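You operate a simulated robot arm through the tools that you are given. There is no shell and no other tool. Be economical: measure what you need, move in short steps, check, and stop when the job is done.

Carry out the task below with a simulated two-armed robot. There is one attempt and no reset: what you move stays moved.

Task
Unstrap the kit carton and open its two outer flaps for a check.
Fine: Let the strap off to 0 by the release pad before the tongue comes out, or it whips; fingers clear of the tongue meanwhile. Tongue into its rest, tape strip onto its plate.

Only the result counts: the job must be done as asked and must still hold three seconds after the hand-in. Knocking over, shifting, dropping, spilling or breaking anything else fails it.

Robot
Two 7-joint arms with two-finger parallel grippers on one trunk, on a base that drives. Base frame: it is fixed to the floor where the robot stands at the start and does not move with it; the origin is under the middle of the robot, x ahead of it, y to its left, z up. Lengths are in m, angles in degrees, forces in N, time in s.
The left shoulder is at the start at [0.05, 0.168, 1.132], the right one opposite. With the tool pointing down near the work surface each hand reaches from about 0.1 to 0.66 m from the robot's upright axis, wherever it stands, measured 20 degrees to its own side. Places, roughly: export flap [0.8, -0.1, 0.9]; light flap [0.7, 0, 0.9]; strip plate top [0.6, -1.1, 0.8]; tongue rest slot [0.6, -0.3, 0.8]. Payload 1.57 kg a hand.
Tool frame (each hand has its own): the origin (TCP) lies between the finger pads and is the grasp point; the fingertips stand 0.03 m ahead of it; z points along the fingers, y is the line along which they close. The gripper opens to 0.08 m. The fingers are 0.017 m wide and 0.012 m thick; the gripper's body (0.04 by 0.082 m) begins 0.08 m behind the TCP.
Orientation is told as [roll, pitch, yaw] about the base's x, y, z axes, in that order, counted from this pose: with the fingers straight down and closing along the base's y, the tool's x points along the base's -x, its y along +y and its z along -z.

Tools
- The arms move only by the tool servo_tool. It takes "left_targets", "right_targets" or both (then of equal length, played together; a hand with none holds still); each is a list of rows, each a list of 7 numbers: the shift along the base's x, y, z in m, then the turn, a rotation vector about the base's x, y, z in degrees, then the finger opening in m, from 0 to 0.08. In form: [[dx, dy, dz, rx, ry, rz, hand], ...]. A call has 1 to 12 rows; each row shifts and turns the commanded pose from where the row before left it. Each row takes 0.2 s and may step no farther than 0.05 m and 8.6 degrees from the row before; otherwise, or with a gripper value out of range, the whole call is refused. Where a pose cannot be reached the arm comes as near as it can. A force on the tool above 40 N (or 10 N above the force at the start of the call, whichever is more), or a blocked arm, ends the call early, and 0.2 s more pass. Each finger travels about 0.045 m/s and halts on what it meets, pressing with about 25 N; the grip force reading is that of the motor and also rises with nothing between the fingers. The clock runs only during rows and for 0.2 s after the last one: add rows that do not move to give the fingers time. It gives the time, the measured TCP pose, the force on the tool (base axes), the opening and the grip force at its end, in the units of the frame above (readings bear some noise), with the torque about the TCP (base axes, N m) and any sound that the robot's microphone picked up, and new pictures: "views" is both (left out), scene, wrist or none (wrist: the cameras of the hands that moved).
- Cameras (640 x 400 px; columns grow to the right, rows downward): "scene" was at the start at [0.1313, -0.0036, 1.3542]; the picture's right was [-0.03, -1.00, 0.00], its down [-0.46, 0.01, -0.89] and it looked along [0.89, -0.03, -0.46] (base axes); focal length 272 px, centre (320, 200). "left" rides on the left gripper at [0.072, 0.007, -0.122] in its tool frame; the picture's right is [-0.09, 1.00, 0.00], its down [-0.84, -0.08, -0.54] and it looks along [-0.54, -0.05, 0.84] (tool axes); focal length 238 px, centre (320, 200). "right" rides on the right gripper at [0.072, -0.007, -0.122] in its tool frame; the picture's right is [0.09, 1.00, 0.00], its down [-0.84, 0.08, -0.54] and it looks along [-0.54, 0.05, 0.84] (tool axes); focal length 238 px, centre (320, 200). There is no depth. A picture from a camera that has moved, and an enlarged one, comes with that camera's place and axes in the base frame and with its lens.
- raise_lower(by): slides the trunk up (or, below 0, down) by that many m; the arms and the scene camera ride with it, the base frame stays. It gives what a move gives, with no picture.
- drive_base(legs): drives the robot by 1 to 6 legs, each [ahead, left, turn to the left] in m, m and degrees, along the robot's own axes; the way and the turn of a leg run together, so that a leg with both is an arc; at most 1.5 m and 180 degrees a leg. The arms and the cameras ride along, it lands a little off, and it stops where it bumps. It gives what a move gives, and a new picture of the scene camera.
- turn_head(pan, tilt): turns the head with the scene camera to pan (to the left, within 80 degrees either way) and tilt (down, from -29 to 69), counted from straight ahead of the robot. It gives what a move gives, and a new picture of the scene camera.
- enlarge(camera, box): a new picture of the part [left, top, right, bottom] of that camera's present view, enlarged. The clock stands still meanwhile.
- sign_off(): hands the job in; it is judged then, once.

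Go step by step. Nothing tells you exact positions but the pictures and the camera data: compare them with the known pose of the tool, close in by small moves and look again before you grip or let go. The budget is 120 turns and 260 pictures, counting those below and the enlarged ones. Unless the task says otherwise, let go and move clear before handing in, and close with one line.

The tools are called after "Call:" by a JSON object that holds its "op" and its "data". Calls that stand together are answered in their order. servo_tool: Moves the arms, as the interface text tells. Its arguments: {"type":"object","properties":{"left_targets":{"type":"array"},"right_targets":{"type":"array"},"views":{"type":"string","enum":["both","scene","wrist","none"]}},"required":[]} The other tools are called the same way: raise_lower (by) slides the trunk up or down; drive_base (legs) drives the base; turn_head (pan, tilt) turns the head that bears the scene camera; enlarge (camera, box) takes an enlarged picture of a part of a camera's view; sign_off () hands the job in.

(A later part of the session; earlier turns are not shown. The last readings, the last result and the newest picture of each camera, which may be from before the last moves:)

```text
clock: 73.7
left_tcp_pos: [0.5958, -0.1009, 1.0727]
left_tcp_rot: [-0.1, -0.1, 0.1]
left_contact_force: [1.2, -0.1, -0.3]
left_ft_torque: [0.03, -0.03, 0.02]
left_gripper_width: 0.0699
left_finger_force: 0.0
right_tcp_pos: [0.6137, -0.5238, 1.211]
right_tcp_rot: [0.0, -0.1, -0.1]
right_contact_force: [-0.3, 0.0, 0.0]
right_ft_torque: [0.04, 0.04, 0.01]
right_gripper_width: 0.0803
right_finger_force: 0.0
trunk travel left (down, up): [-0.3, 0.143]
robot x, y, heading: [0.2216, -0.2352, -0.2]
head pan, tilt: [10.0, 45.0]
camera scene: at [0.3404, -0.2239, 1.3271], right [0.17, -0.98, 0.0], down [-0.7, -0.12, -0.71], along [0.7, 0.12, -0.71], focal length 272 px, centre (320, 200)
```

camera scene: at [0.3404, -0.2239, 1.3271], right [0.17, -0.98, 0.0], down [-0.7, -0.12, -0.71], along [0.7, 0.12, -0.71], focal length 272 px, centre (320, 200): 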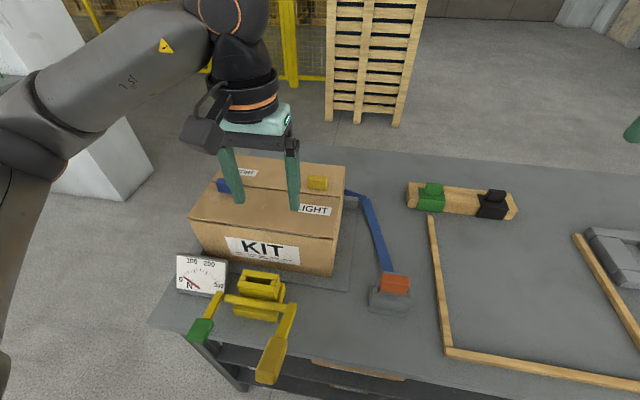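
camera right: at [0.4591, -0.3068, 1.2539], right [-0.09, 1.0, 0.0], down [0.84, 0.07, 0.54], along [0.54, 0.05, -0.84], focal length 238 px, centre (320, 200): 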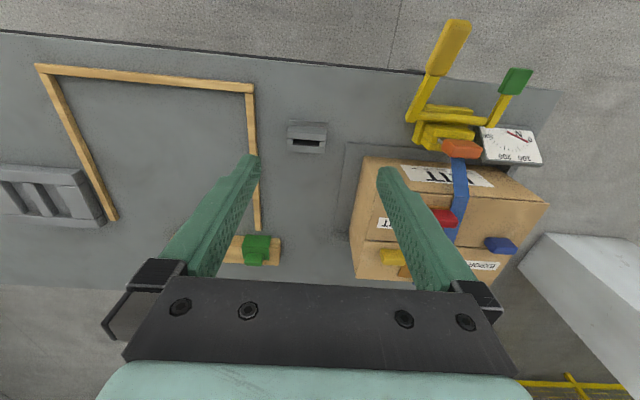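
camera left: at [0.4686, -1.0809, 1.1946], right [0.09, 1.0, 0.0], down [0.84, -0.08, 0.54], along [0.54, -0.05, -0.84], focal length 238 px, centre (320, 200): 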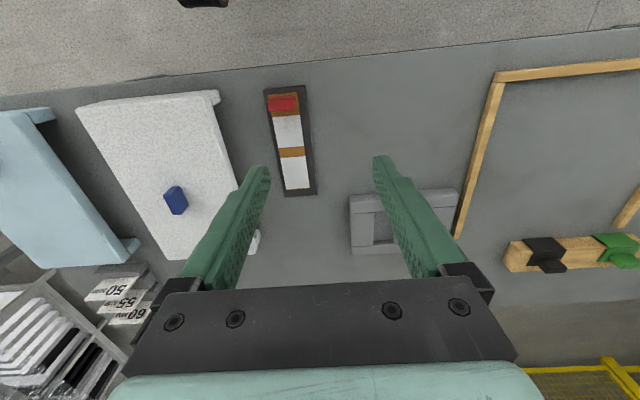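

Base now at x 0.22. I bring the left hand above the blue handle at about (0.735, 0.045).

Call:
{"op": "servo_tool", "data": {"left_targets": [[0.026, 0.028, -0.005, 0, 0, 0, 0.08], [0.026, 0.028, -0.005, 0, 0, 0, 0.08], [0.026, 0.028, -0.005, 0, 0, 0, 0.08], [0.026, 0.028, -0.005, 0, 0, 0, 0.08], [0.026, 0.028, -0.005, 0, 0, 0, 0.08], [0, 0, 0, 0, 0, 0, 0.08]]}}

Call:
{"op": "enlarge", "data": {"camera": "scene", "box": [180, 140, 360, 280]}}

Call:
{"op": "enlarge", "data": {"camera": "left", "box": [160, 40, 480, 280]}}

```text
clock: 75.1
left_tcp_pos: [0.727, 0.0394, 1.0481]
left_tcp_rot: [0.0, 0.0, 0.1]
left_contact_force: [0.0, -0.4, -0.2]
left_ft_torque: [-0.01, 0.01, 0.0]
left_gripper_width: 0.08
left_finger_force: 0.3
right_tcp_pos: [0.6144, -0.5247, 1.2117]
right_tcp_rot: [0.0, -0.1, -0.1]
right_contact_force: [0.4, -0.7, 0.0]
right_ft_torque: [-0.06, 0.03, -0.04]
right_gripper_width: 0.08
right_finger_force: 0.0
trunk travel left (down, up): [-0.3, 0.143]
robot x, y, heading: [0.2222, -0.2396, 0.2]
head pan, tilt: [10.0, 45.0]
camera scene: at [0.3403, -0.224, 1.3272], right [0.17, -0.98, 0.0], down [-0.7, -0.12, -0.71], along [0.7, 0.12, -0.71], focal length 272 px, centre (320, 200)
camera left: at [0.6539, 0.0453, 1.1688], right [0.09, 1.0, 0.0], down [0.84, -0.08, 0.54], along [0.54, -0.05, -0.84], focal length 238 px, centre (320, 200)
```

scene: 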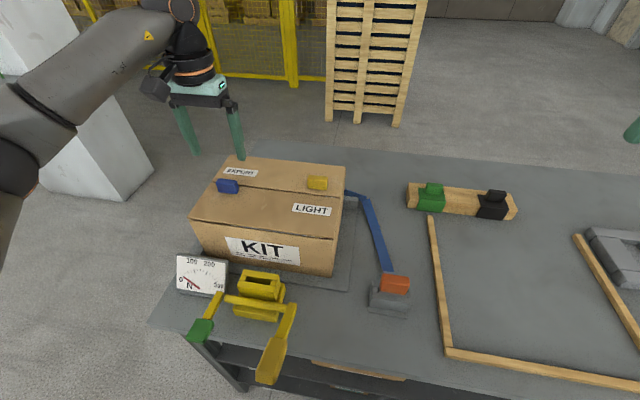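
left: 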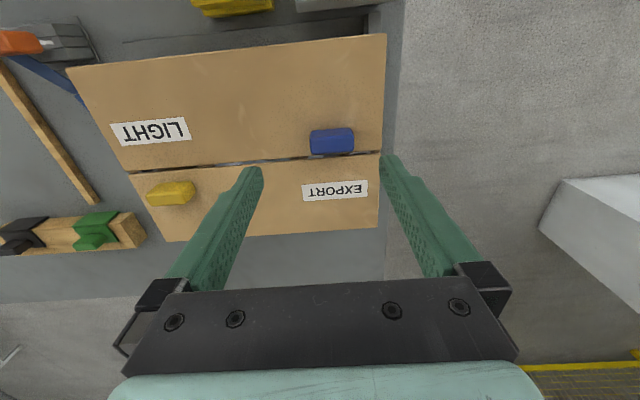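

```text
2.86 times, centred on (270, 210) of scene
camera zoom: at [0.3403, -0.224, 1.3272], right [0.17, -0.98, 0.0], down [-0.7, -0.12, -0.71], along [0.7, 0.12, -0.71], focal length 778 px, centre (463, 171)
```

zoom: 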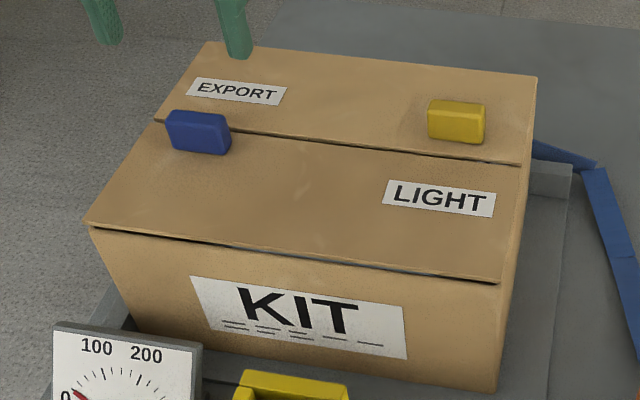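

```text
1.67 times, centred on (320, 160) of left
camera zoom: at [0.6539, 0.0453, 1.1688], right [0.09, 1.0, 0.0], down [0.84, -0.08, 0.54], along [0.54, -0.05, -0.84], focal length 397 px, centre (320, 267)
```

zoom: 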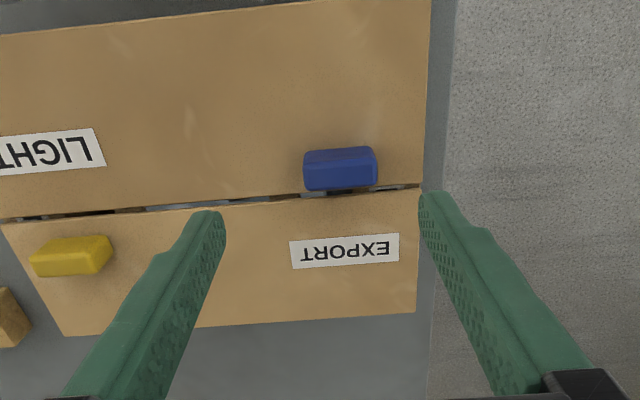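

Blue handle at about (0.740, 0.048, 0.942), yellow about (0.785, −0.138, 0.942). I lower onto the blue one.

Call:
{"op": "servo_tool", "data": {"left_targets": [[0.012, 0.008, -0.03, 0, 0, 0, 0.08], [0, 0, -0.035, 0, 0, 0, 0.08], [0, 0, -0.025, 0, 0, 0, 0.08], [0, 0, 0, 0, 0, 0, 0.08]]}}

Call:
{"op": "enlarge", "data": {"camera": "scene", "box": [180, 140, 300, 240]}}

Call:
{"op": "enlarge", "data": {"camera": "left", "box": [220, 120, 420, 260]}}

```text
clock: 76.1
left_tcp_pos: [0.7385, 0.0468, 0.9565]
left_tcp_rot: [-0.1, -0.1, 0.1]
left_contact_force: [0.2, -0.8, -0.8]
left_ft_torque: [-0.01, -0.02, 0.0]
left_gripper_width: 0.08
left_finger_force: 0.2
right_tcp_pos: [0.6151, -0.5244, 1.212]
right_tcp_rot: [0.0, -0.1, -0.1]
right_contact_force: [-0.4, 0.3, -0.1]
right_ft_torque: [-0.01, 0.0, 0.0]
right_gripper_width: 0.0801
right_finger_force: 0.1
trunk travel left (down, up): [-0.3, 0.143]
robot x, y, heading: [0.2253, -0.2381, 0.2]
head pan, tilt: [10.0, 45.0]
camera scene: at [0.3404, -0.224, 1.3272], right [0.17, -0.98, 0.0], down [-0.7, -0.12, -0.71], along [0.7, 0.12, -0.71], focal length 272 px, centre (320, 200)
camera left: at [0.6655, 0.0528, 1.0788], right [0.09, 1.0, 0.0], down [0.84, -0.08, 0.54], along [0.54, -0.05, -0.84], focal length 238 px, centre (320, 200)
```

scene: 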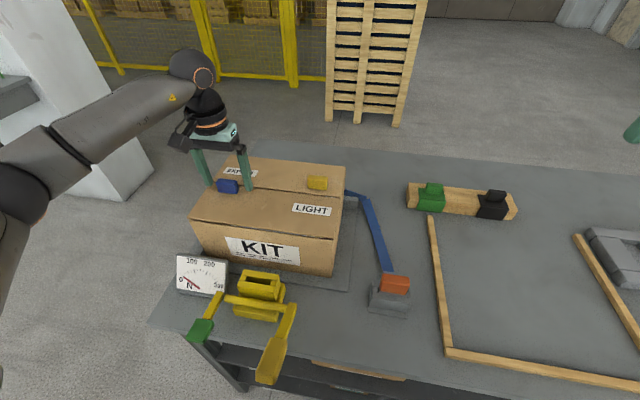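
left: 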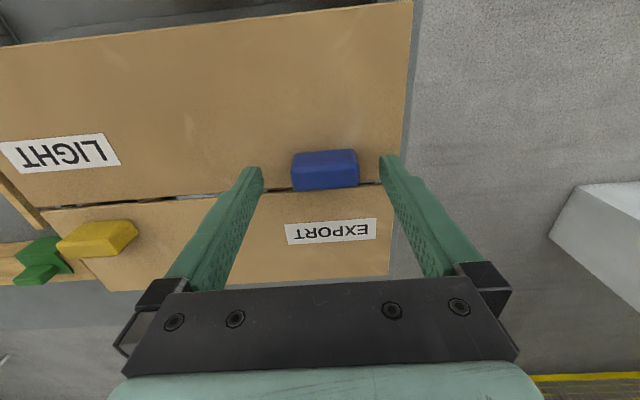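

```text
4.00 times, centred on (240, 190) of scene
camera zoom: at [0.3404, -0.224, 1.3272], right [0.17, -0.98, 0.0], down [-0.7, -0.12, -0.71], along [0.7, 0.12, -0.71], focal length 1089 px, centre (640, 240)
```

zoom: 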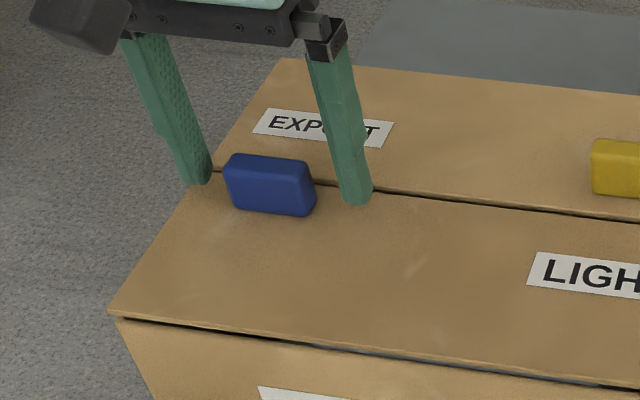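

```text
2.86 times, centred on (320, 190) of left
camera zoom: at [0.6655, 0.0528, 1.0788], right [0.09, 1.0, 0.0], down [0.84, -0.08, 0.54], along [0.54, -0.05, -0.84], focal length 681 px, centre (320, 229)
```

zoom: 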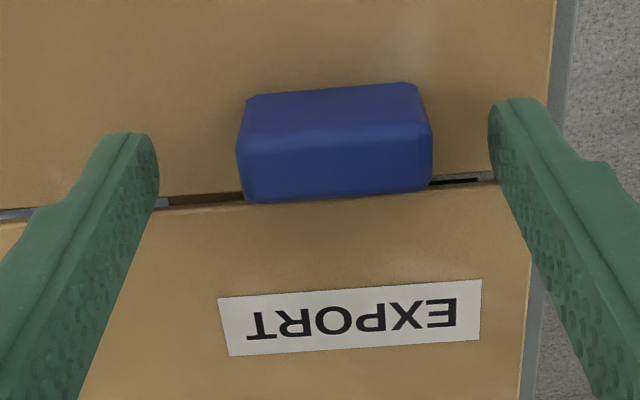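

Aligned. Lower 8 mm and close.

Call:
{"op": "servo_tool", "data": {"left_targets": [[-0.002, 0.003, -0.008, 0, 0, 0, 0.07], [0, 0, 0, 0, 0, 0, 0.05], [0, 0, 0, 0, 0, 0, 0.03], [0, 0, 0, 0, 0, 0, 0.03], [0, 0, 0, 0, 0, 0, 0.03], [0, 0, 0, 0, 0, 0, 0.03]], "views": "wrist"}}

```text
clock: 77.5
left_tcp_pos: [0.7365, 0.0502, 0.9495]
left_tcp_rot: [-0.1, 0.0, 0.0]
left_contact_force: [1.7, 3.8, 0.6]
left_ft_torque: [0.13, -0.04, 0.02]
left_gripper_width: 0.0435
left_finger_force: 25.0
right_tcp_pos: [0.6132, -0.525, 1.2136]
right_tcp_rot: [0.0, -0.2, -0.1]
right_contact_force: [-0.6, -0.1, 0.7]
right_ft_torque: [0.02, 0.01, 0.03]
right_gripper_width: 0.0799
right_finger_force: 0.1
trunk travel left (down, up): [-0.3, 0.143]
robot x, y, heading: [0.2199, -0.2373, 0.0]
head pan, tilt: [10.0, 45.0]
camera left: at [0.6635, 0.0561, 1.0708], right [0.09, 1.0, 0.0], down [0.84, -0.08, 0.54], along [0.54, -0.05, -0.84], focal length 238 px, centre (320, 200)
```

left: 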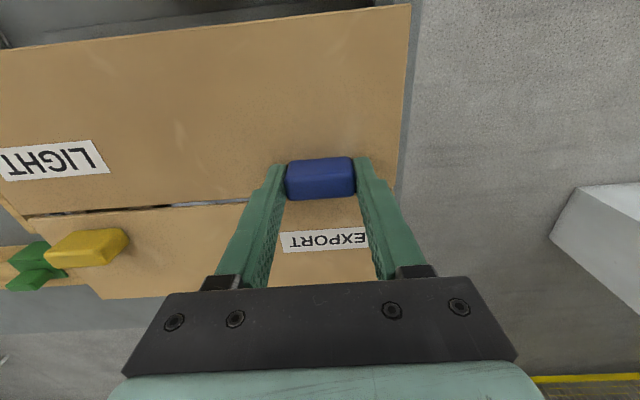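

Handle gripped. I swing the light flap up about its front hinge (0.652, 0.911), first 32 degrees.

Call:
{"op": "servo_tool", "data": {"left_targets": [[-0.0062, 0, 0.0114, 0, -8, 0, 0.03], [-0.0077, 0, 0.0104, 0, -8, 0, 0.03], [-0.009, 0, 0.0093, 0, -8, 0, 0.03], [-0.0103, 0, 0.0079, 0, -8, 0, 0.03], [0, 0, 0, 0, 0, 0, 0.03]]}}

```text
clock: 78.7
left_tcp_pos: [0.7016, 0.0508, 0.9898]
left_tcp_rot: [-0.1, -32.3, 0.2]
left_contact_force: [0.9, 5.3, 6.4]
left_ft_torque: [0.12, 0.21, -0.07]
left_gripper_width: 0.0435
left_finger_force: 25.2
right_tcp_pos: [0.6131, -0.524, 1.2114]
right_tcp_rot: [0.0, -0.1, -0.1]
right_contact_force: [0.6, 0.0, -0.4]
right_ft_torque: [0.0, -0.05, 0.01]
right_gripper_width: 0.0801
right_finger_force: 0.0
trunk travel left (down, up): [-0.3, 0.143]
robot x, y, heading: [0.2209, -0.2385, 0.2]
head pan, tilt: [10.0, 45.0]
camera scene: at [0.3401, -0.2237, 1.3272], right [0.17, -0.98, 0.0], down [-0.7, -0.12, -0.71], along [0.7, 0.12, -0.71], focal length 272 px, centre (320, 200)
camera left: at [0.576, 0.056, 1.0539], right [0.08, 1.0, 0.05], down [0.42, -0.08, 0.91], along [0.91, -0.05, -0.42], focal length 238 px, centre (320, 200)
```

scene: 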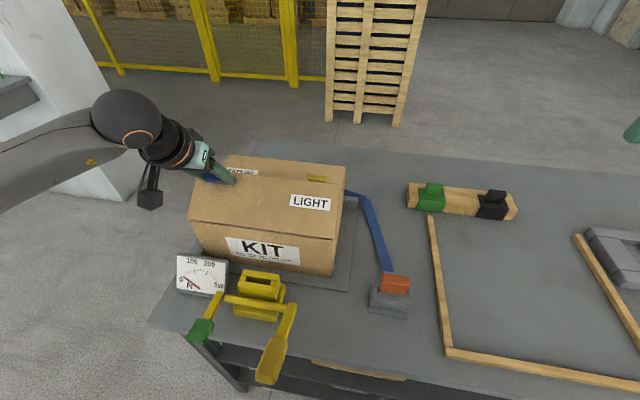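
left: 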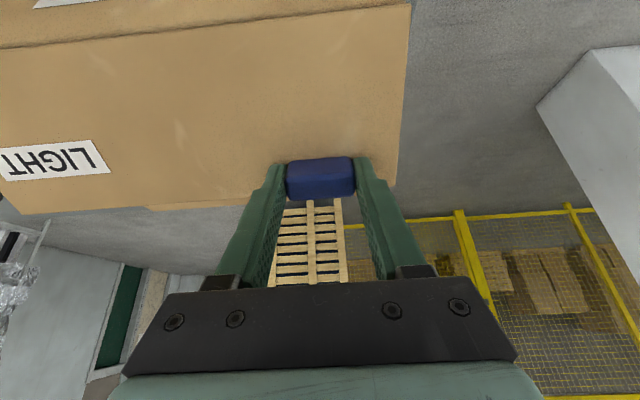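

The flap follows nicely. Continue to about 80 degrees.

Call:
{"op": "servo_tool", "data": {"left_targets": [[-0.0113, 0, 0.0064, 0, -8, 0, 0.03], [-0.0121, 0, 0.0047, 0, -8, 0, 0.03], [-0.0126, 0, 0.003, 0, -8, 0, 0.03], [-0.0129, 0, 0.0013, 0, -8, 0, 0.03], [-0.0129, 0, -0.0006, 0, -8, 0, 0.03], [0, 0, 0, 0, 0, 0, 0.03]]}}

```text
clock: 80.1
left_tcp_pos: [0.6652, 0.0504, 1.0014]
left_tcp_rot: [-0.4, -63.9, 0.2]
left_contact_force: [-3.7, -4.0, 4.1]
left_ft_torque: [-0.22, 0.48, -0.56]
left_gripper_width: 0.0435
left_finger_force: 24.5
left hand out of reach, approached as far as the arm can: row 4, 5
right_tcp_pos: [0.6135, -0.5256, 1.2135]
right_tcp_rot: [0.1, -0.1, 0.0]
right_contact_force: [-0.6, 0.3, -0.2]
right_ft_torque: [0.04, -0.03, 0.02]
right_gripper_width: 0.08
right_finger_force: 0.2
trunk travel left (down, up): [-0.3, 0.143]
robot x, y, heading: [0.2217, -0.2389, 0.0]
head pan, tilt: [10.0, 45.0]
camera scene: at [0.34, -0.2246, 1.3271], right [0.17, -0.98, 0.0], down [-0.7, -0.12, -0.71], along [0.7, 0.12, -0.71], focal length 272 px, centre (320, 200)
camera left: at [0.5236, 0.0586, 0.9896], right [0.04, 1.0, 0.08], down [-0.12, -0.07, 0.99], along [0.99, -0.05, 0.12], focal length 238 px, centre (320, 200)
```

scene: 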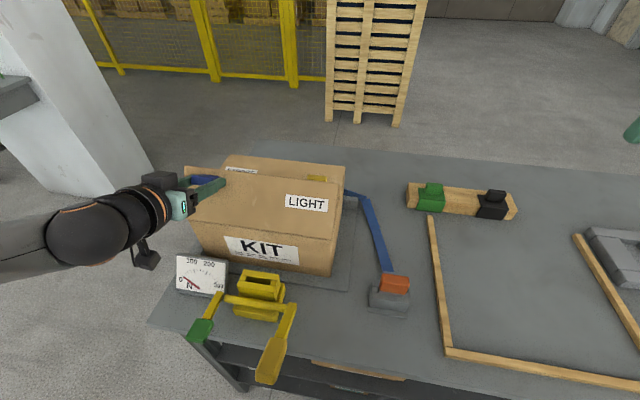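
left: 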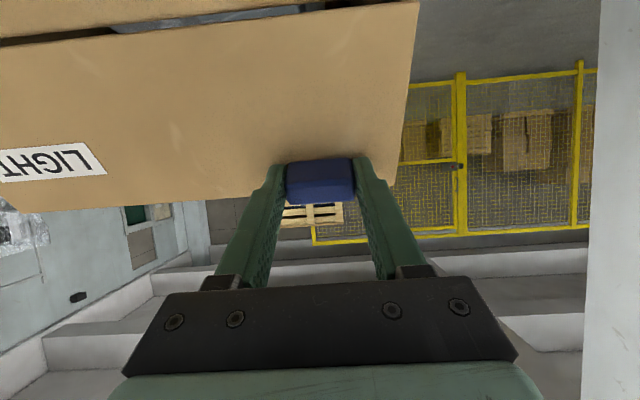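

Flap is near 65° and the wrist hits its limit; the handle can pivot in the grip, so I continue by pure translation over the top.

Call:
{"op": "servo_tool", "data": {"left_targets": [[-0.012, 0, 0.002, 0, 0, 0, 0.03], [-0.012, 0, 0.0, 0, 0, 0, 0.03], [-0.012, 0, -0.001, 0, 0, 0, 0.03], [-0.012, 0, -0.003, 0, 0, 0, 0.03], [0, 0, 0, 0, 0, 0, 0.03]]}}

```text
clock: 81.3
left_tcp_pos: [0.6607, 0.0606, 1.0]
left_tcp_rot: [-0.3, -64.7, -0.3]
left_contact_force: [5.4, -16.6, 23.2]
left_ft_torque: [-0.83, -0.37, -0.67]
left_gripper_width: 0.044
left_finger_force: 25.3
left hand out of reach, approached as far as the arm can: row 1, 2, 3, 4
right_tcp_pos: [0.6132, -0.5268, 1.2122]
right_tcp_rot: [0.1, -0.1, -0.1]
right_contact_force: [-0.7, -0.5, 0.4]
right_ft_torque: [-0.01, 0.01, -0.02]
right_gripper_width: 0.0803
right_finger_force: 0.1
trunk travel left (down, up): [-0.3, 0.143]
robot x, y, heading: [0.2203, -0.2386, -0.1]
head pan, tilt: [10.0, 45.0]
camera scene: at [0.3393, -0.2271, 1.3275], right [0.17, -0.98, 0.0], down [-0.7, -0.12, -0.71], along [0.7, 0.12, -0.71], focal length 272 px, centre (320, 200)
camera left: at [0.5193, 0.0687, 0.9866], right [0.05, 1.0, 0.08], down [-0.13, -0.07, 0.99], along [0.99, -0.06, 0.13], focal length 238 px, centre (320, 200)
```

scene: 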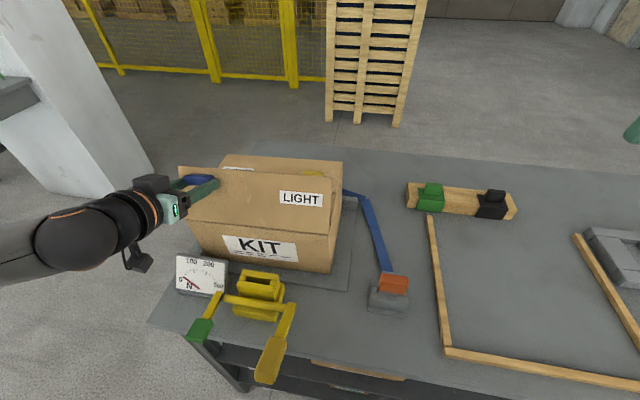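
left: 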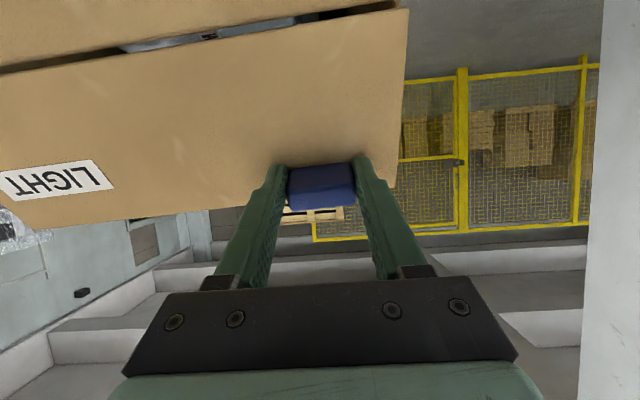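

The arm is at its limit and pushing sideways, so I ease back first.

Call:
{"op": "servo_tool", "data": {"left_targets": [[0.012, 0, 0.003, 0, 0, 0, 0.03], [0.012, 0, 0.001, 0, 0, 0, 0.03], [0.012, 0, 0, 0, 2, 0, 0.03], [0.008, 0, 0, 0, 0, 0, 0.03], [0, 0, 0, 0, 0, 0, 0.03]], "views": "scene"}}

```text
clock: 82.5
left_tcp_pos: [0.7037, 0.0631, 1.0001]
left_tcp_rot: [-0.3, -62.0, 0.0]
left_contact_force: [-11.3, -11.3, 1.7]
left_ft_torque: [-0.92, 0.77, -0.79]
left_gripper_width: 0.0442
left_finger_force: 24.9
right_tcp_pos: [0.6124, -0.5249, 1.2125]
right_tcp_rot: [0.2, -0.1, -0.1]
right_contact_force: [-0.4, 0.2, 0.3]
right_ft_torque: [0.0, -0.01, 0.03]
right_gripper_width: 0.0801
right_finger_force: 0.1
trunk travel left (down, up): [-0.3, 0.143]
robot x, y, heading: [0.2197, -0.2364, 0.1]
head pan, tilt: [10.0, 45.0]
camera scene: at [0.3391, -0.2252, 1.3273], right [0.17, -0.98, 0.0], down [-0.7, -0.12, -0.71], along [0.7, 0.12, -0.71], focal length 272 px, centre (320, 200)
```

scene: 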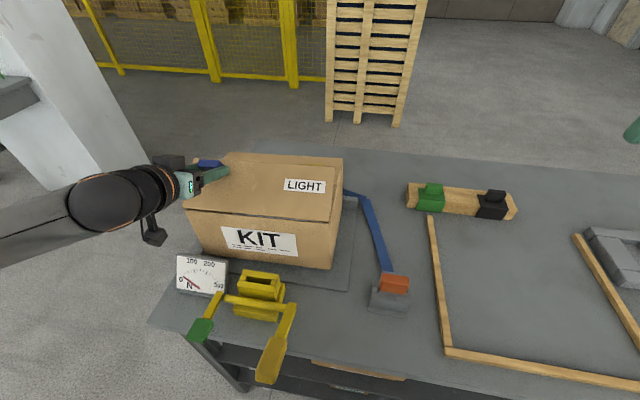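

I overshot forward and appear to be pushing the carton; I go back onto the hinge arc and re-centre in y to unload.

Call:
{"op": "servo_tool", "data": {"left_targets": [[-0.005, -0.006, -0.004, 0, 0, 0, 0.03], [-0.003, -0.006, -0.003, 0, 0, 0, 0.03], [0, 0, 0, 0, 0, 0, 0.03], [0, 0, 0, 0, 0, 0, 0.03]]}}

Call:
{"op": "enlarge", "data": {"camera": "scene", "box": [150, 130, 370, 310]}}

```text
clock: 83.5
left_tcp_pos: [0.6969, 0.0531, 0.9912]
left_tcp_rot: [-0.1, -62.0, 0.1]
left_contact_force: [3.3, -5.7, -4.9]
left_ft_torque: [-0.17, -0.38, -0.13]
left_gripper_width: 0.0433
left_finger_force: 24.6
right_tcp_pos: [0.6154, -0.5239, 1.2114]
right_tcp_rot: [0.1, 0.1, -0.1]
right_contact_force: [-0.3, -0.5, 0.5]
right_ft_torque: [-0.01, -0.01, 0.01]
right_gripper_width: 0.08
right_finger_force: 0.1
trunk travel left (down, up): [-0.3, 0.143]
robot x, y, heading: [0.2211, -0.2356, -0.0]
head pan, tilt: [10.0, 45.0]
camera scene: at [0.3411, -0.2243, 1.327], right [0.17, -0.98, 0.0], down [-0.7, -0.12, -0.71], along [0.7, 0.12, -0.71], focal length 272 px, centre (320, 200)
camera left: at [0.5553, 0.0597, 0.9842], right [0.04, 1.0, 0.08], down [-0.08, -0.08, 0.99], along [1.0, -0.05, 0.08], focal length 238 px, centre (320, 200)
```

scene: 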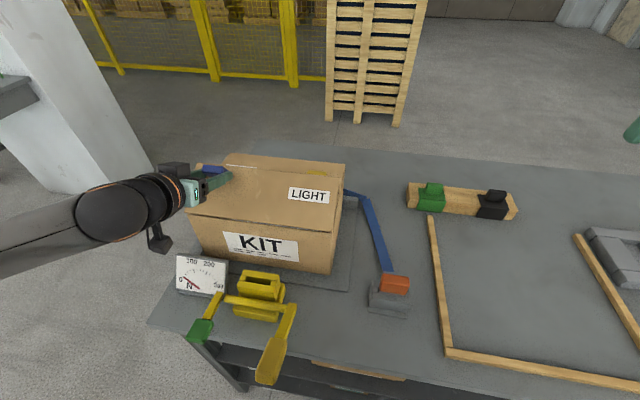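
left: 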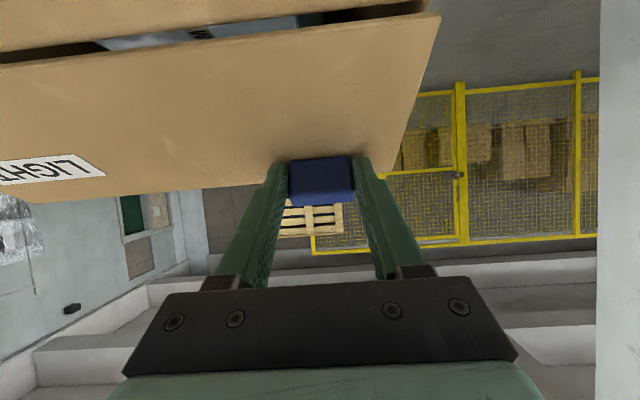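

```text
2.22 times, centred on (260, 220) of scene
camera zoom: at [0.3411, -0.2243, 1.327], right [0.17, -0.98, 0.0], down [-0.7, -0.12, -0.71], along [0.7, 0.12, -0.71], focal length 605 px, centre (453, 156)
```

zoom: 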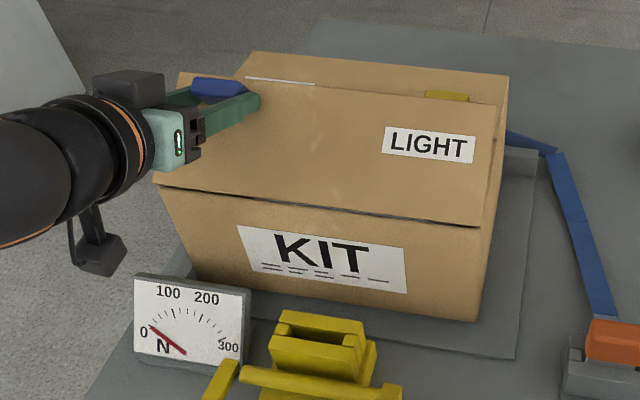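

I'll use a more upright tool, letting the handle pivot in the grip: rotate the tool back towards vertical while moving along the arc.

Call:
{"op": "servo_tool", "data": {"left_targets": [[0, -0.003, 0, 0, 8, 0, 0.03], [-0.0055, 0, 0.003, 0, 8, 0, 0.03], [-0.0055, 0, 0.003, 0, 8, 0, 0.03], [-0.006, 0, 0.002, 0, 8, 0, 0.03], [0, 0, 0, 0, 0, 0, 0.03]]}}

```text
clock: 84.7
left_tcp_pos: [0.6809, 0.0504, 0.9997]
left_tcp_rot: [-0.1, -29.8, 0.1]
left_contact_force: [7.4, 0.0, -4.9]
left_ft_torque: [0.59, -0.72, -0.17]
left_gripper_width: 0.043
left_finger_force: 25.1
right_tcp_pos: [0.6151, -0.5236, 1.2113]
right_tcp_rot: [-0.1, 0.0, 0.0]
right_contact_force: [0.1, 0.6, 0.4]
right_ft_torque: [0.02, 0.0, 0.03]
right_gripper_width: 0.0804
right_finger_force: 0.1
trunk travel left (down, up): [-0.3, 0.143]
robot x, y, heading: [0.222, -0.2356, -0.1]
head pan, tilt: [10.0, 45.0]
camera scene: at [0.3415, -0.2239, 1.3271], right [0.17, -0.98, 0.0], down [-0.7, -0.12, -0.71], along [0.7, 0.12, -0.71], focal length 272 px, centre (320, 200)
camera left: at [0.5567, 0.0568, 1.0682], right [0.08, 1.0, 0.04], down [0.45, -0.08, 0.89], along [0.89, -0.05, -0.46], focal length 238 px, centre (320, 200)
```

scene: 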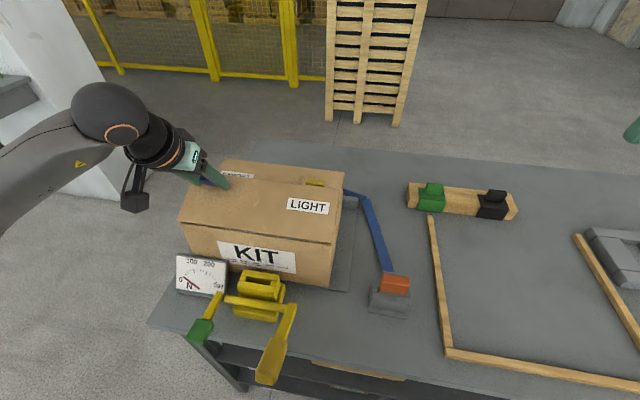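
left: 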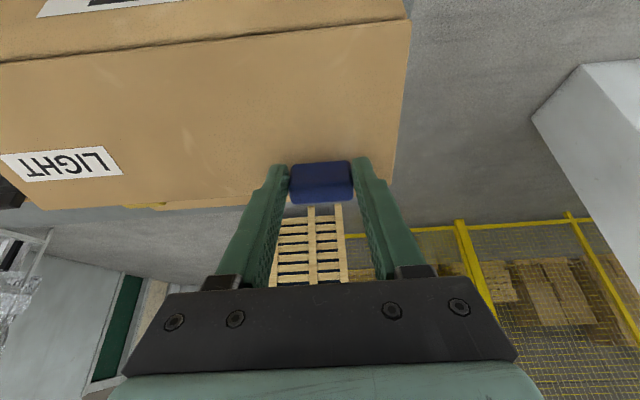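

The grip is stiffer than assumed and the carton slid slightly. I measure its present position against the start.

Call:
{"op": "enlarge", "data": {"camera": "scene", "box": [158, 140, 382, 280]}}

```text
2.86 times, centred on (270, 210) of scene
camera zoom: at [0.3415, -0.2239, 1.3271], right [0.17, -0.98, 0.0], down [-0.7, -0.12, -0.71], along [0.7, 0.12, -0.71], focal length 778 px, centre (463, 171)
```

zoom: 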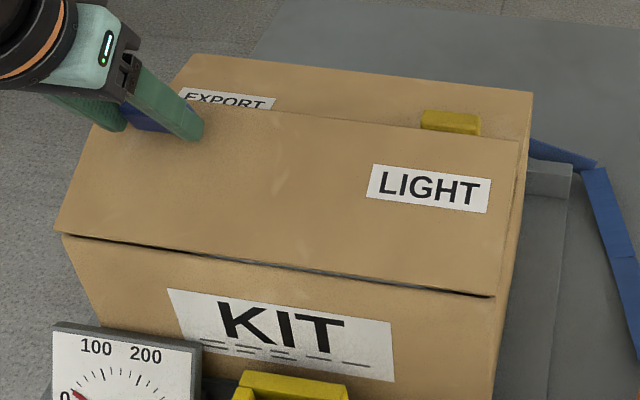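

The carton has moved about 15 mm toward me. I push it back through the handle and return the tool toward the arc.

Call:
{"op": "servo_tool", "data": {"left_targets": [[0.006, -0.001, -0.004, 0, 0, 0, 0.03], [0.006, -0.001, -0.003, 0, 0, 0, 0.03], [0.006, -0.001, -0.003, 0, 0, 0, 0.03], [0.005, 0, -0.002, 0, 0, 0, 0.03], [0, 0, 0, 0, 0, 0, 0.03]], "views": "wrist"}}

Call:
{"op": "enlarge", "data": {"camera": "scene", "box": [158, 140, 382, 280]}}

```text
clock: 85.9
left_tcp_pos: [0.7037, 0.0474, 0.9869]
left_tcp_rot: [-0.2, -30.0, 0.1]
left_contact_force: [-1.8, 0.2, -2.3]
left_ft_torque: [-0.03, 0.0, -0.24]
left_gripper_width: 0.0432
left_finger_force: 25.1
right_tcp_pos: [0.6137, -0.5247, 1.213]
right_tcp_rot: [-0.1, -0.1, -0.1]
right_contact_force: [-0.2, -0.6, 0.2]
right_ft_torque: [0.0, -0.02, -0.01]
right_gripper_width: 0.0801
right_finger_force: 0.1
trunk travel left (down, up): [-0.3, 0.143]
robot x, y, heading: [0.2173, -0.2367, -0.0]
head pan, tilt: [10.0, 45.0]
camera left: at [0.5794, 0.0538, 1.056], right [0.08, 1.0, 0.04], down [0.45, -0.08, 0.89], along [0.89, -0.05, -0.46], focal length 238 px, centre (320, 200)
```

left: 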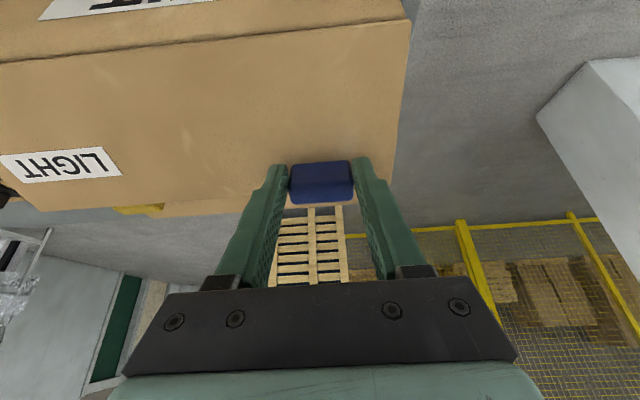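

```text
2.86 times, centred on (270, 210) of scene
camera zoom: at [0.3405, -0.2238, 1.3271], right [0.17, -0.98, 0.0], down [-0.7, -0.12, -0.71], along [0.7, 0.12, -0.71], focal length 778 px, centre (463, 171)
```

zoom: 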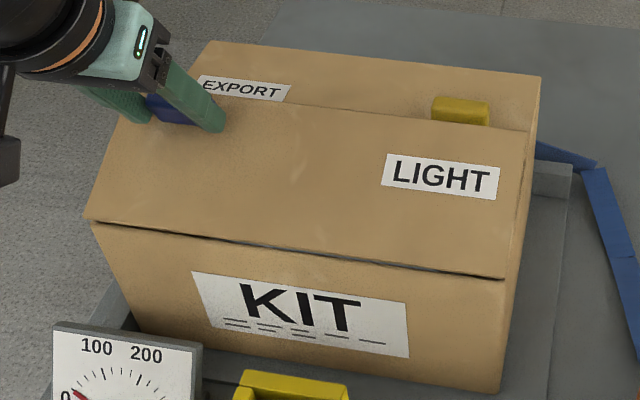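

Carton is back within 1–2 mm of its start. I open the fingers here to see whether the flap holds itself.

Call:
{"op": "servo_tool", "data": {"left_targets": [[0, 0, 0, 0, 0, 0, 0.05], [0, 0, 0, 0, 0, 0, 0.06], [0, 0, 0, 0, 0, 0, 0.07], [0, 0, 0, 0, 0, 0, 0.07]]}}

Call:
{"op": "enlarge", "data": {"camera": "scene", "box": [158, 140, 382, 280]}}

```text
clock: 86.9
left_tcp_pos: [0.7023, 0.0469, 0.9872]
left_tcp_rot: [-0.1, -30.1, 0.1]
left_contact_force: [-0.7, -0.2, -0.7]
left_ft_torque: [-0.02, -0.01, 0.01]
left_gripper_width: 0.07
left_finger_force: 0.1
right_tcp_pos: [0.6133, -0.5248, 1.212]
right_tcp_rot: [0.0, -0.1, -0.1]
right_contact_force: [1.1, 0.1, 0.8]
right_ft_torque: [-0.01, 0.0, 0.02]
right_gripper_width: 0.0802
right_finger_force: 0.1
trunk travel left (down, up): [-0.3, 0.143]
robot x, y, heading: [0.2204, -0.2347, -0.0]
head pan, tilt: [10.0, 45.0]
camera scene: at [0.3404, -0.2239, 1.3272], right [0.17, -0.98, 0.0], down [-0.7, -0.12, -0.71], along [0.7, 0.12, -0.71], focal length 272 px, centre (320, 200)
camera left: at [0.5792, 0.0538, 1.0562], right [0.08, 1.0, 0.04], down [0.45, -0.08, 0.89], along [0.89, -0.05, -0.46], focal length 238 px, centre (320, 200)
```

scene: 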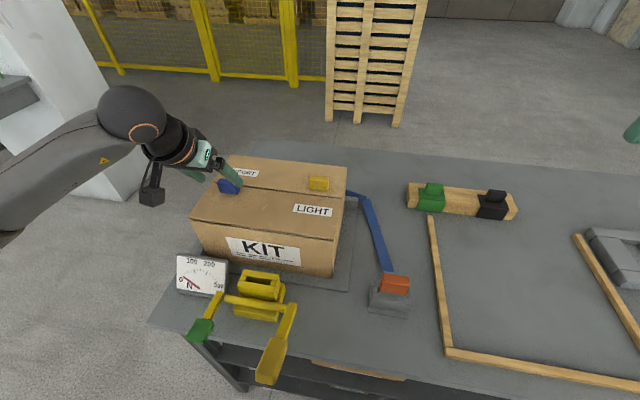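
left: 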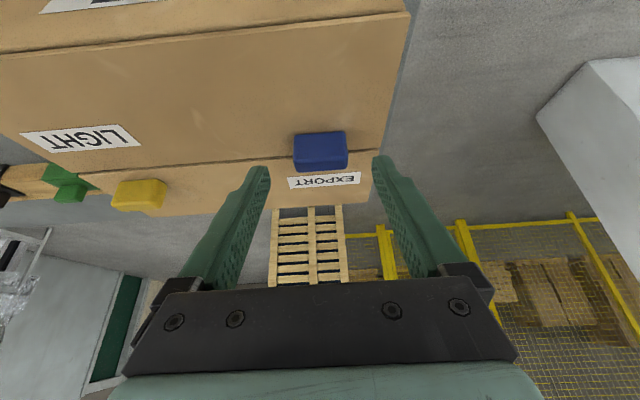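

```text
2.86 times, centred on (270, 210) of scene
camera zoom: at [0.3404, -0.2239, 1.3272], right [0.17, -0.98, 0.0], down [-0.7, -0.12, -0.71], along [0.7, 0.12, -0.71], focal length 778 px, centre (463, 171)
```

zoom: 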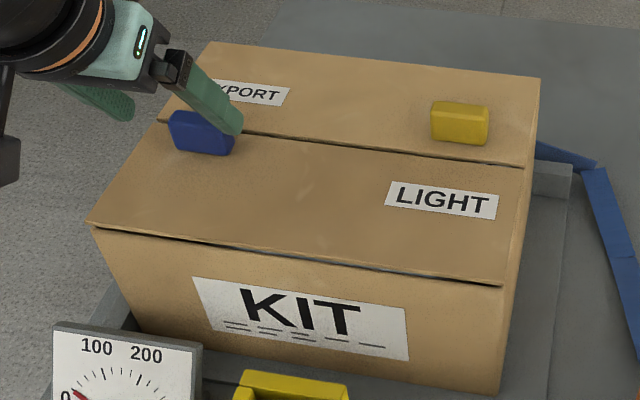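

The flap falls shut when released, carton in place. I'll rehearse the arc in free air from a base position farther back to find a posture with enough wrist range.

Call:
{"op": "servo_tool", "data": {"left_targets": [[-0.01, 0, 0.04, 0, 0, 0, 0.08], [-0.01, 0, 0.04, 0, 0, 0, 0.08], [0, 0, 0, 0, 0, 0, 0.08]], "views": "none"}}

Call:
{"op": "drive_base", "data": {"legs": [[-0.1, 0, 0]]}}

Call:
{"op": "servo_tool", "data": {"left_targets": [[0.0, 0, -0.02, 0, -8, 0, 0.08], [0.0, 0, -0.02, 0, -8, 0, 0.08], [0.0, 0, -0.01, 0, -8, 0, 0.08], [0.0, 0, -0.01, 0, -8, 0, 0.08], [0, 0, 0, 0, -8, 0, 0.08], [0, 0, 0, 0, -8, 0, 0.08], [0, 0, 0, 0, -8, 0, 0.08], [0, 0, 0, 0, -8, 0, 0.08]], "views": "scene"}}

```text
clock: 87.7
left_tcp_pos: [0.6828, 0.0484, 1.0675]
left_tcp_rot: [-0.1, -30.0, 0.1]
left_contact_force: [-0.8, 0.7, -0.1]
left_ft_torque: [0.01, 0.02, -0.01]
left_gripper_width: 0.0799
left_finger_force: 0.0
right_tcp_pos: [0.6136, -0.5241, 1.2123]
right_tcp_rot: [0.1, -0.1, -0.1]
right_contact_force: [0.4, -0.3, 0.4]
right_ft_torque: [-0.01, 0.0, -0.01]
right_gripper_width: 0.0799
right_finger_force: 0.0
trunk travel left (down, up): [-0.3, 0.143]
robot x, y, heading: [0.2187, -0.2311, -0.2]
head pan, tilt: [10.0, 45.0]
```

```text
clock: 88.9
left_tcp_pos: [0.5836, 0.0475, 1.0683]
left_tcp_rot: [-0.1, -30.1, 0.2]
left_contact_force: [0.6, -0.6, 0.4]
left_ft_torque: [0.0, 0.01, 0.0]
left_gripper_width: 0.0801
left_finger_force: 0.1
right_tcp_pos: [0.5139, -0.5234, 1.2137]
right_tcp_rot: [0.1, -0.2, -0.2]
right_contact_force: [0.1, 0.1, 0.1]
right_ft_torque: [-0.05, 0.02, 0.03]
right_gripper_width: 0.0799
right_finger_force: 0.1
trunk travel left (down, up): [-0.3, 0.143]
robot x, y, heading: [0.1218, -0.2385, 0.1]
head pan, tilt: [10.0, 45.0]
camera scene: at [0.2402, -0.224, 1.3273], right [0.17, -0.98, 0.0], down [-0.7, -0.12, -0.71], along [0.7, 0.12, -0.71], focal length 272 px, centre (320, 200)
```

scene: 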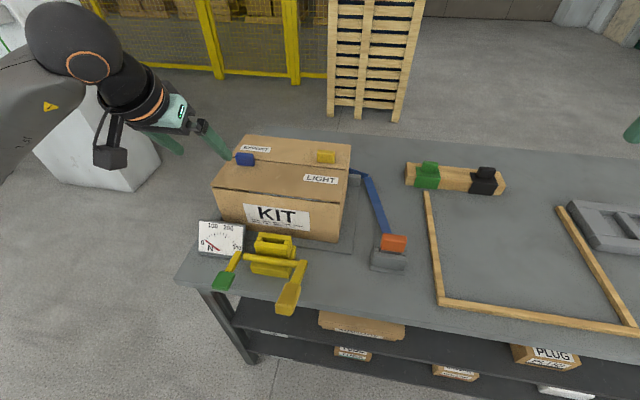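

```text
clock: 90.7
left_tcp_pos: [0.5846, 0.0478, 1.0084]
left_tcp_rot: [-0.2, -66.1, 0.1]
left_contact_force: [0.0, -0.9, -0.5]
left_ft_torque: [0.07, -0.03, 0.01]
left_gripper_width: 0.0802
left_finger_force: 0.1
left hand out of reach, approached as far as the arm can: row 5, 6, 7, 8
right_tcp_pos: [0.5141, -0.5248, 1.2114]
right_tcp_rot: [0.0, -0.1, -0.2]
right_contact_force: [-0.2, 0.0, 0.5]
right_ft_torque: [0.02, 0.01, -0.02]
right_gripper_width: 0.0802
right_finger_force: 0.0
trunk travel left (down, up): [-0.3, 0.143]
robot x, y, heading: [0.1237, -0.2366, -0.1]
head pan, tilt: [10.0, 45.0]
camera scene: at [0.2411, -0.224, 1.3272], right [0.17, -0.98, 0.0], down [-0.7, -0.12, -0.71], along [0.7, 0.12, -0.71], focal length 272 px, centre (320, 200)
```

scene: 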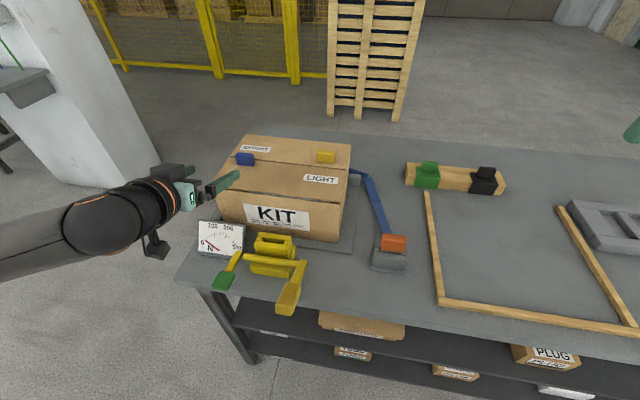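

Now test more extension: x 0.66 and further pitch.

Call:
{"op": "servo_tool", "data": {"left_targets": [[0.03, 0, 0, 0, 0, 0, 0.08], [0.03, 0, 0, 0, -8, 0, 0.08], [0.015, 0, 0, 0, -8, 0, 0.08], [0, 0, 0, 0, -8, 0, 0.08], [0, 0, 0, 0, -8, 0, 0.08]], "views": "none"}}

Call:
{"op": "raise_lower", "data": {"by": 0.1}}

Call:
{"op": "servo_tool", "data": {"left_targets": [[0.0, 0, -0.035, 0, 0, 0, 0.08], [0.0, 0, -0.035, 0, -4, 0, 0.08], [0.0, 0, -0.03, 0, -8, 0, 0.08], [0, 0, 0, 0, -8, 0, 0.08], [0, 0, 0, 0, -8, 0, 0.08]], "views": "none"}}

```text
clock: 91.9
left_tcp_pos: [0.6238, 0.0484, 1.0081]
left_tcp_rot: [-0.2, -68.7, 0.2]
left_contact_force: [-0.2, -0.7, -0.4]
left_ft_torque: [-0.03, 0.01, 0.0]
left_gripper_width: 0.08
left_finger_force: 0.0
left hand out of reach, approached as far as the arm can: row 2, 3, 4, 5
right_tcp_pos: [0.5142, -0.5246, 1.2118]
right_tcp_rot: [-0.1, -0.2, -0.1]
right_contact_force: [-0.6, -1.0, 0.3]
right_ft_torque: [0.05, 0.0, 0.02]
right_gripper_width: 0.0801
right_finger_force: 0.1
trunk travel left (down, up): [-0.3, 0.143]
robot x, y, heading: [0.1229, -0.2375, -0.1]
head pan, tilt: [10.0, 45.0]
```

```text
clock: 93.2
left_tcp_pos: [0.6223, 0.0487, 1.1079]
left_tcp_rot: [-0.2, -68.7, 0.0]
left_contact_force: [-0.7, 0.4, 0.1]
left_ft_torque: [0.03, 0.0, 0.02]
left_gripper_width: 0.0802
left_finger_force: 0.0
right_tcp_pos: [0.5147, -0.5256, 1.3122]
right_tcp_rot: [0.0, -0.1, -0.2]
right_contact_force: [0.5, -0.7, -0.7]
right_ft_torque: [0.0, 0.0, 0.01]
right_gripper_width: 0.0799
right_finger_force: 0.0
trunk travel left (down, up): [-0.4, 0.043]
robot x, y, heading: [0.12, -0.236, 0.0]
head pan, tilt: [10.0, 45.0]
```

```text
clock: 94.4
left_tcp_pos: [0.6231, 0.0484, 1.1069]
left_tcp_rot: [-0.3, -68.7, 0.1]
left_contact_force: [-0.5, 0.1, -0.1]
left_ft_torque: [0.02, 0.0, 0.0]
left_gripper_width: 0.0799
left_finger_force: 0.1
left hand out of reach, approached as far as the arm can: row 1, 2, 3, 4, 5
right_tcp_pos: [0.516, -0.5248, 1.3119]
right_tcp_rot: [-0.1, -0.1, -0.1]
right_contact_force: [0.9, 0.0, 0.3]
right_ft_torque: [0.0, 0.0, 0.01]
right_gripper_width: 0.08
right_finger_force: 0.1
trunk travel left (down, up): [-0.4, 0.043]
robot x, y, heading: [0.1208, -0.2363, -0.0]
head pan, tilt: [10.0, 45.0]
```

Raising the trunk hurts, so lowering should help. I lift the hand first, then lower the trunk.

Call:
{"op": "servo_tool", "data": {"left_targets": [[-0.02, 0, 0.04, 0, 8, 0, 0.08], [-0.01, 0, 0.045, 0, 8, 0, 0.08], [0, 0, 0.045, 0, 0, 0, 0.08], [0, 0, 0.045, 0, 0, 0, 0.08], [0, 0, 0.02, 0, 0, 0, 0.08]], "views": "none"}}

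Call:
{"op": "raise_lower", "data": {"by": -0.25}}

```text
clock: 95.6
left_tcp_pos: [0.5939, 0.0467, 1.3019]
left_tcp_rot: [-0.1, -52.6, 0.0]
left_contact_force: [0.9, -0.5, 0.3]
left_ft_torque: [-0.02, -0.01, -0.01]
left_gripper_width: 0.0801
left_finger_force: 0.1
right_tcp_pos: [0.5146, -0.5249, 1.3113]
right_tcp_rot: [0.0, 0.0, -0.2]
right_contact_force: [-0.4, 0.3, -0.4]
right_ft_torque: [-0.04, -0.04, 0.05]
right_gripper_width: 0.0799
right_finger_force: 0.1
trunk travel left (down, up): [-0.4, 0.043]
robot x, y, heading: [0.1202, -0.2359, 0.2]
head pan, tilt: [10.0, 45.0]
```

```text
clock: 98.2
left_tcp_pos: [0.5942, 0.0483, 1.0521]
left_tcp_rot: [-0.1, -52.7, 0.1]
left_contact_force: [-0.3, -1.1, 0.2]
left_ft_torque: [0.03, 0.03, 0.0]
left_gripper_width: 0.08
left_finger_force: 0.0
right_tcp_pos: [0.5144, -0.5255, 1.0623]
right_tcp_rot: [0.0, -0.1, -0.1]
right_contact_force: [0.5, -0.1, -0.8]
right_ft_torque: [0.02, -0.03, -0.01]
right_gripper_width: 0.0801
right_finger_force: 0.1
trunk travel left (down, up): [-0.15, 0.293]
robot x, y, heading: [0.1214, -0.2374, 0.1]
head pan, tilt: [10.0, 45.0]
```

Test the needed end pose: around (0.60, 0.048, 1.00) with pitch to −105.

Call:
{"op": "servo_tool", "data": {"left_targets": [[0, 0, -0.02, 0, -8, 0, 0.08], [0, 0, -0.02, 0, -8, 0, 0.08], [0, 0, -0.01, 0, -8, 0, 0.08], [0.01, 0, 0, 0, -8, 0, 0.08], [0, 0, 0, 0, -8, 0, 0.08], [0, 0, 0, 0, -8, 0, 0.08], [0, 0, 0, 0, -4, 0, 0.08]], "views": "scene"}}

```text
clock: 99.8
left_tcp_pos: [0.6033, 0.0477, 1.0031]
left_tcp_rot: [-0.7, -84.8, 0.5]
left_contact_force: [-0.3, -0.2, -0.1]
left_ft_torque: [0.0, -0.01, 0.01]
left_gripper_width: 0.0799
left_finger_force: 0.0
left hand out of reach, approached as far as the arm can: row 5, 6, 7
right_tcp_pos: [0.5142, -0.5242, 1.0627]
right_tcp_rot: [0.0, -0.1, -0.2]
right_contact_force: [0.6, 0.9, 0.8]
right_ft_torque: [0.01, -0.01, 0.0]
right_gripper_width: 0.0799
right_finger_force: 0.0
trunk travel left (down, up): [-0.15, 0.293]
robot x, y, heading: [0.1201, -0.2376, -0.1]
head pan, tilt: [10.0, 45.0]
camera scene: at [0.2411, -0.224, 1.1772], right [0.17, -0.98, 0.0], down [-0.7, -0.12, -0.71], along [0.7, 0.12, -0.71], focal length 272 px, centre (320, 200)
```

scene: 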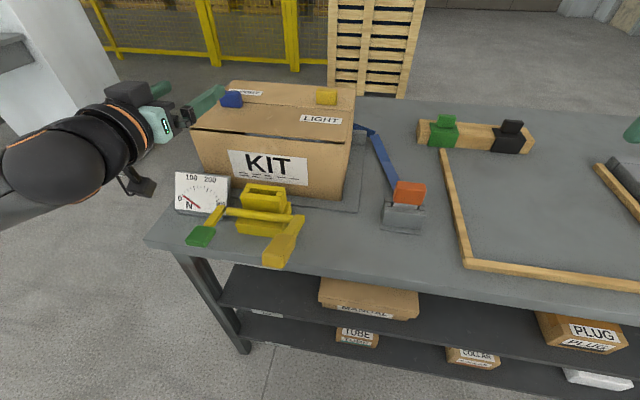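

−85° now. I raise the hand, lower the trunk another 10 cm, and test again.

Call:
{"op": "servo_tool", "data": {"left_targets": [[0, 0, 0.04, 0, 4, 0, 0.08], [0, 0, 0.045, 0, 4, 0, 0.08], [0, 0, 0.02, 0, 0, 0, 0.08]], "views": "none"}}

Call:
{"op": "raise_lower", "data": {"by": -0.1}}

Call:
{"op": "servo_tool", "data": {"left_targets": [[0, 0, 0, 0, -8, 0, 0.08], [0, 0, 0, 0, -8, 0, 0.08], [0, 0, 0, 0, -8, 0, 0.08], [0, 0, 0, 0, -4, 0, 0.08]], "views": "none"}}

```text
clock: 100.6
left_tcp_pos: [0.6035, 0.0463, 1.1064]
left_tcp_rot: [-0.1, -76.7, 0.1]
left_contact_force: [0.5, -0.4, 0.6]
left_ft_torque: [0.01, 0.02, 0.02]
left_gripper_width: 0.0799
left_finger_force: 0.1
right_tcp_pos: [0.5147, -0.5256, 1.063]
right_tcp_rot: [0.0, -0.1, 0.0]
right_contact_force: [0.4, 0.4, -0.2]
right_ft_torque: [0.01, 0.02, 0.02]
right_gripper_width: 0.0801
right_finger_force: 0.1
trunk travel left (down, up): [-0.15, 0.293]
robot x, y, heading: [0.1203, -0.238, 0.0]
head pan, tilt: [10.0, 45.0]
```

```text
clock: 101.9
left_tcp_pos: [0.6048, 0.0477, 1.0068]
left_tcp_rot: [-0.4, -76.7, 0.2]
left_contact_force: [-0.3, 0.5, -0.3]
left_ft_torque: [0.02, -0.04, 0.02]
left_gripper_width: 0.0801
left_finger_force: 0.1
right_tcp_pos: [0.5142, -0.524, 0.962]
right_tcp_rot: [0.0, -0.1, -0.1]
right_contact_force: [-0.1, 0.1, -0.3]
right_ft_torque: [-0.01, 0.0, 0.0]
right_gripper_width: 0.0802
right_finger_force: 0.1
trunk travel left (down, up): [-0.05, 0.393]
robot x, y, heading: [0.1219, -0.2369, -0.1]
head pan, tilt: [10.0, 45.0]
```

```text
clock: 102.9
left_tcp_pos: [0.6035, 0.0465, 1.0052]
left_tcp_rot: [-179.9, -79.1, 179.9]
left_contact_force: [1.1, -0.3, -0.8]
left_ft_torque: [0.0, 0.0, 0.0]
left_gripper_width: 0.0799
left_finger_force: 0.1
left hand out of reach, approached as far as the arm can: row 4
right_tcp_pos: [0.5149, -0.5248, 0.9624]
right_tcp_rot: [0.1, -0.1, -0.1]
right_contact_force: [0.2, 0.5, 0.6]
right_ft_torque: [-0.03, 0.05, -0.01]
right_gripper_width: 0.0802
right_finger_force: 0.1
trunk travel left (down, up): [-0.05, 0.393]
robot x, y, heading: [0.1205, -0.2411, -0.0]
head pan, tilt: [10.0, 45.0]
```

−101° is reachable in this posture. Now I rotate back and bring the open hand above the blue handle.

Call:
{"op": "servo_tool", "data": {"left_targets": [[0, 0, 0.03, 0, 8.5, 0, 0.08], [0, 0, 0.03, 0, 8.5, 0, 0.08], [0, 0, 0.02, 0, 8.5, 0, 0.08], [0.01, 0, 0, 0, 8.5, 0, 0.08], [0.01, 0, 0, 0, 8.5, 0, 0.08], [0.02, 0, 0, 0, 8.5, 0, 0.08], [0.02, 0, 0, 0, 8.5, 0, 0.08], [0.02, 0, 0, 0, 8.5, 0, 0.08], [0.02, 0, 0, 0, 8.5, 0, 0.08], [0.02, 0, 0, 0, 8.5, 0, 0.08], [0.01, 0.002, 0, 0, 8.5, 0, 0.08], [0, 0, 0, 0, 7, 0, 0.08]]}}

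```text
clock: 105.5
left_tcp_pos: [0.6563, -0.0038, 1.0302]
left_tcp_rot: [0.4, -8.4, -0.9]
left_contact_force: [0.5, -0.2, -0.9]
left_ft_torque: [-0.02, -0.01, -0.02]
left_gripper_width: 0.0799
left_finger_force: 0.1
left hand out of reach, approached as far as the arm can: row 9, 10, 11, 12
right_tcp_pos: [0.5144, -0.5252, 0.9628]
right_tcp_rot: [0.0, -0.1, -0.1]
right_contact_force: [0.5, -0.7, -0.1]
right_ft_torque: [0.02, 0.0, 0.01]
right_gripper_width: 0.0799
right_finger_force: 0.0
trunk travel left (down, up): [-0.05, 0.393]
robot x, y, heading: [0.1191, -0.2351, 0.2]
head pan, tilt: [10.0, 45.0]
camera scene: at [0.2411, -0.2241, 1.0772], right [0.17, -0.98, 0.0], down [-0.7, -0.12, -0.71], along [0.7, 0.12, -0.71], focal length 272 px, centre (320, 200)
camera left: at [0.566, 0.0033, 1.1392], right [0.11, 0.99, 0.02], down [0.75, -0.09, 0.66], along [0.66, -0.05, -0.75], focal length 238 px, centre (320, 200)
```

scene: 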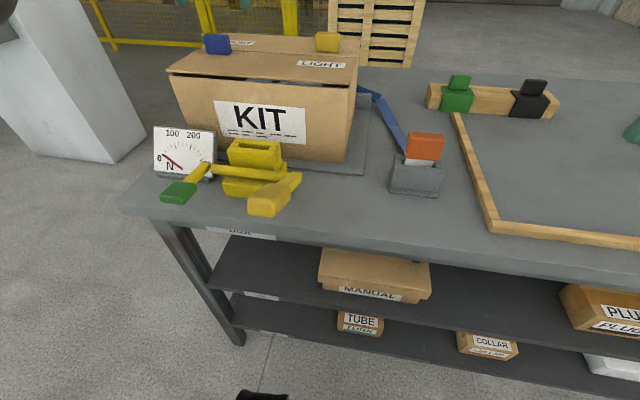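
left: 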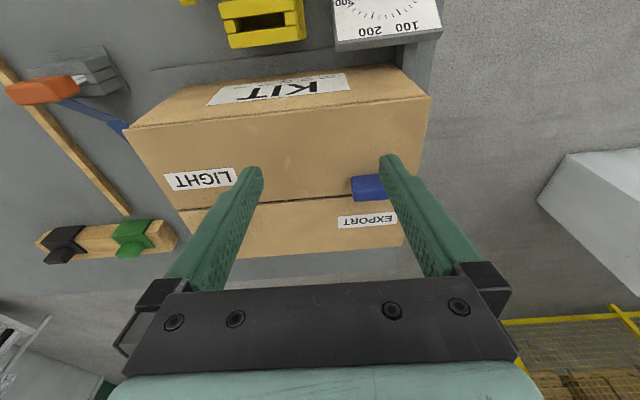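

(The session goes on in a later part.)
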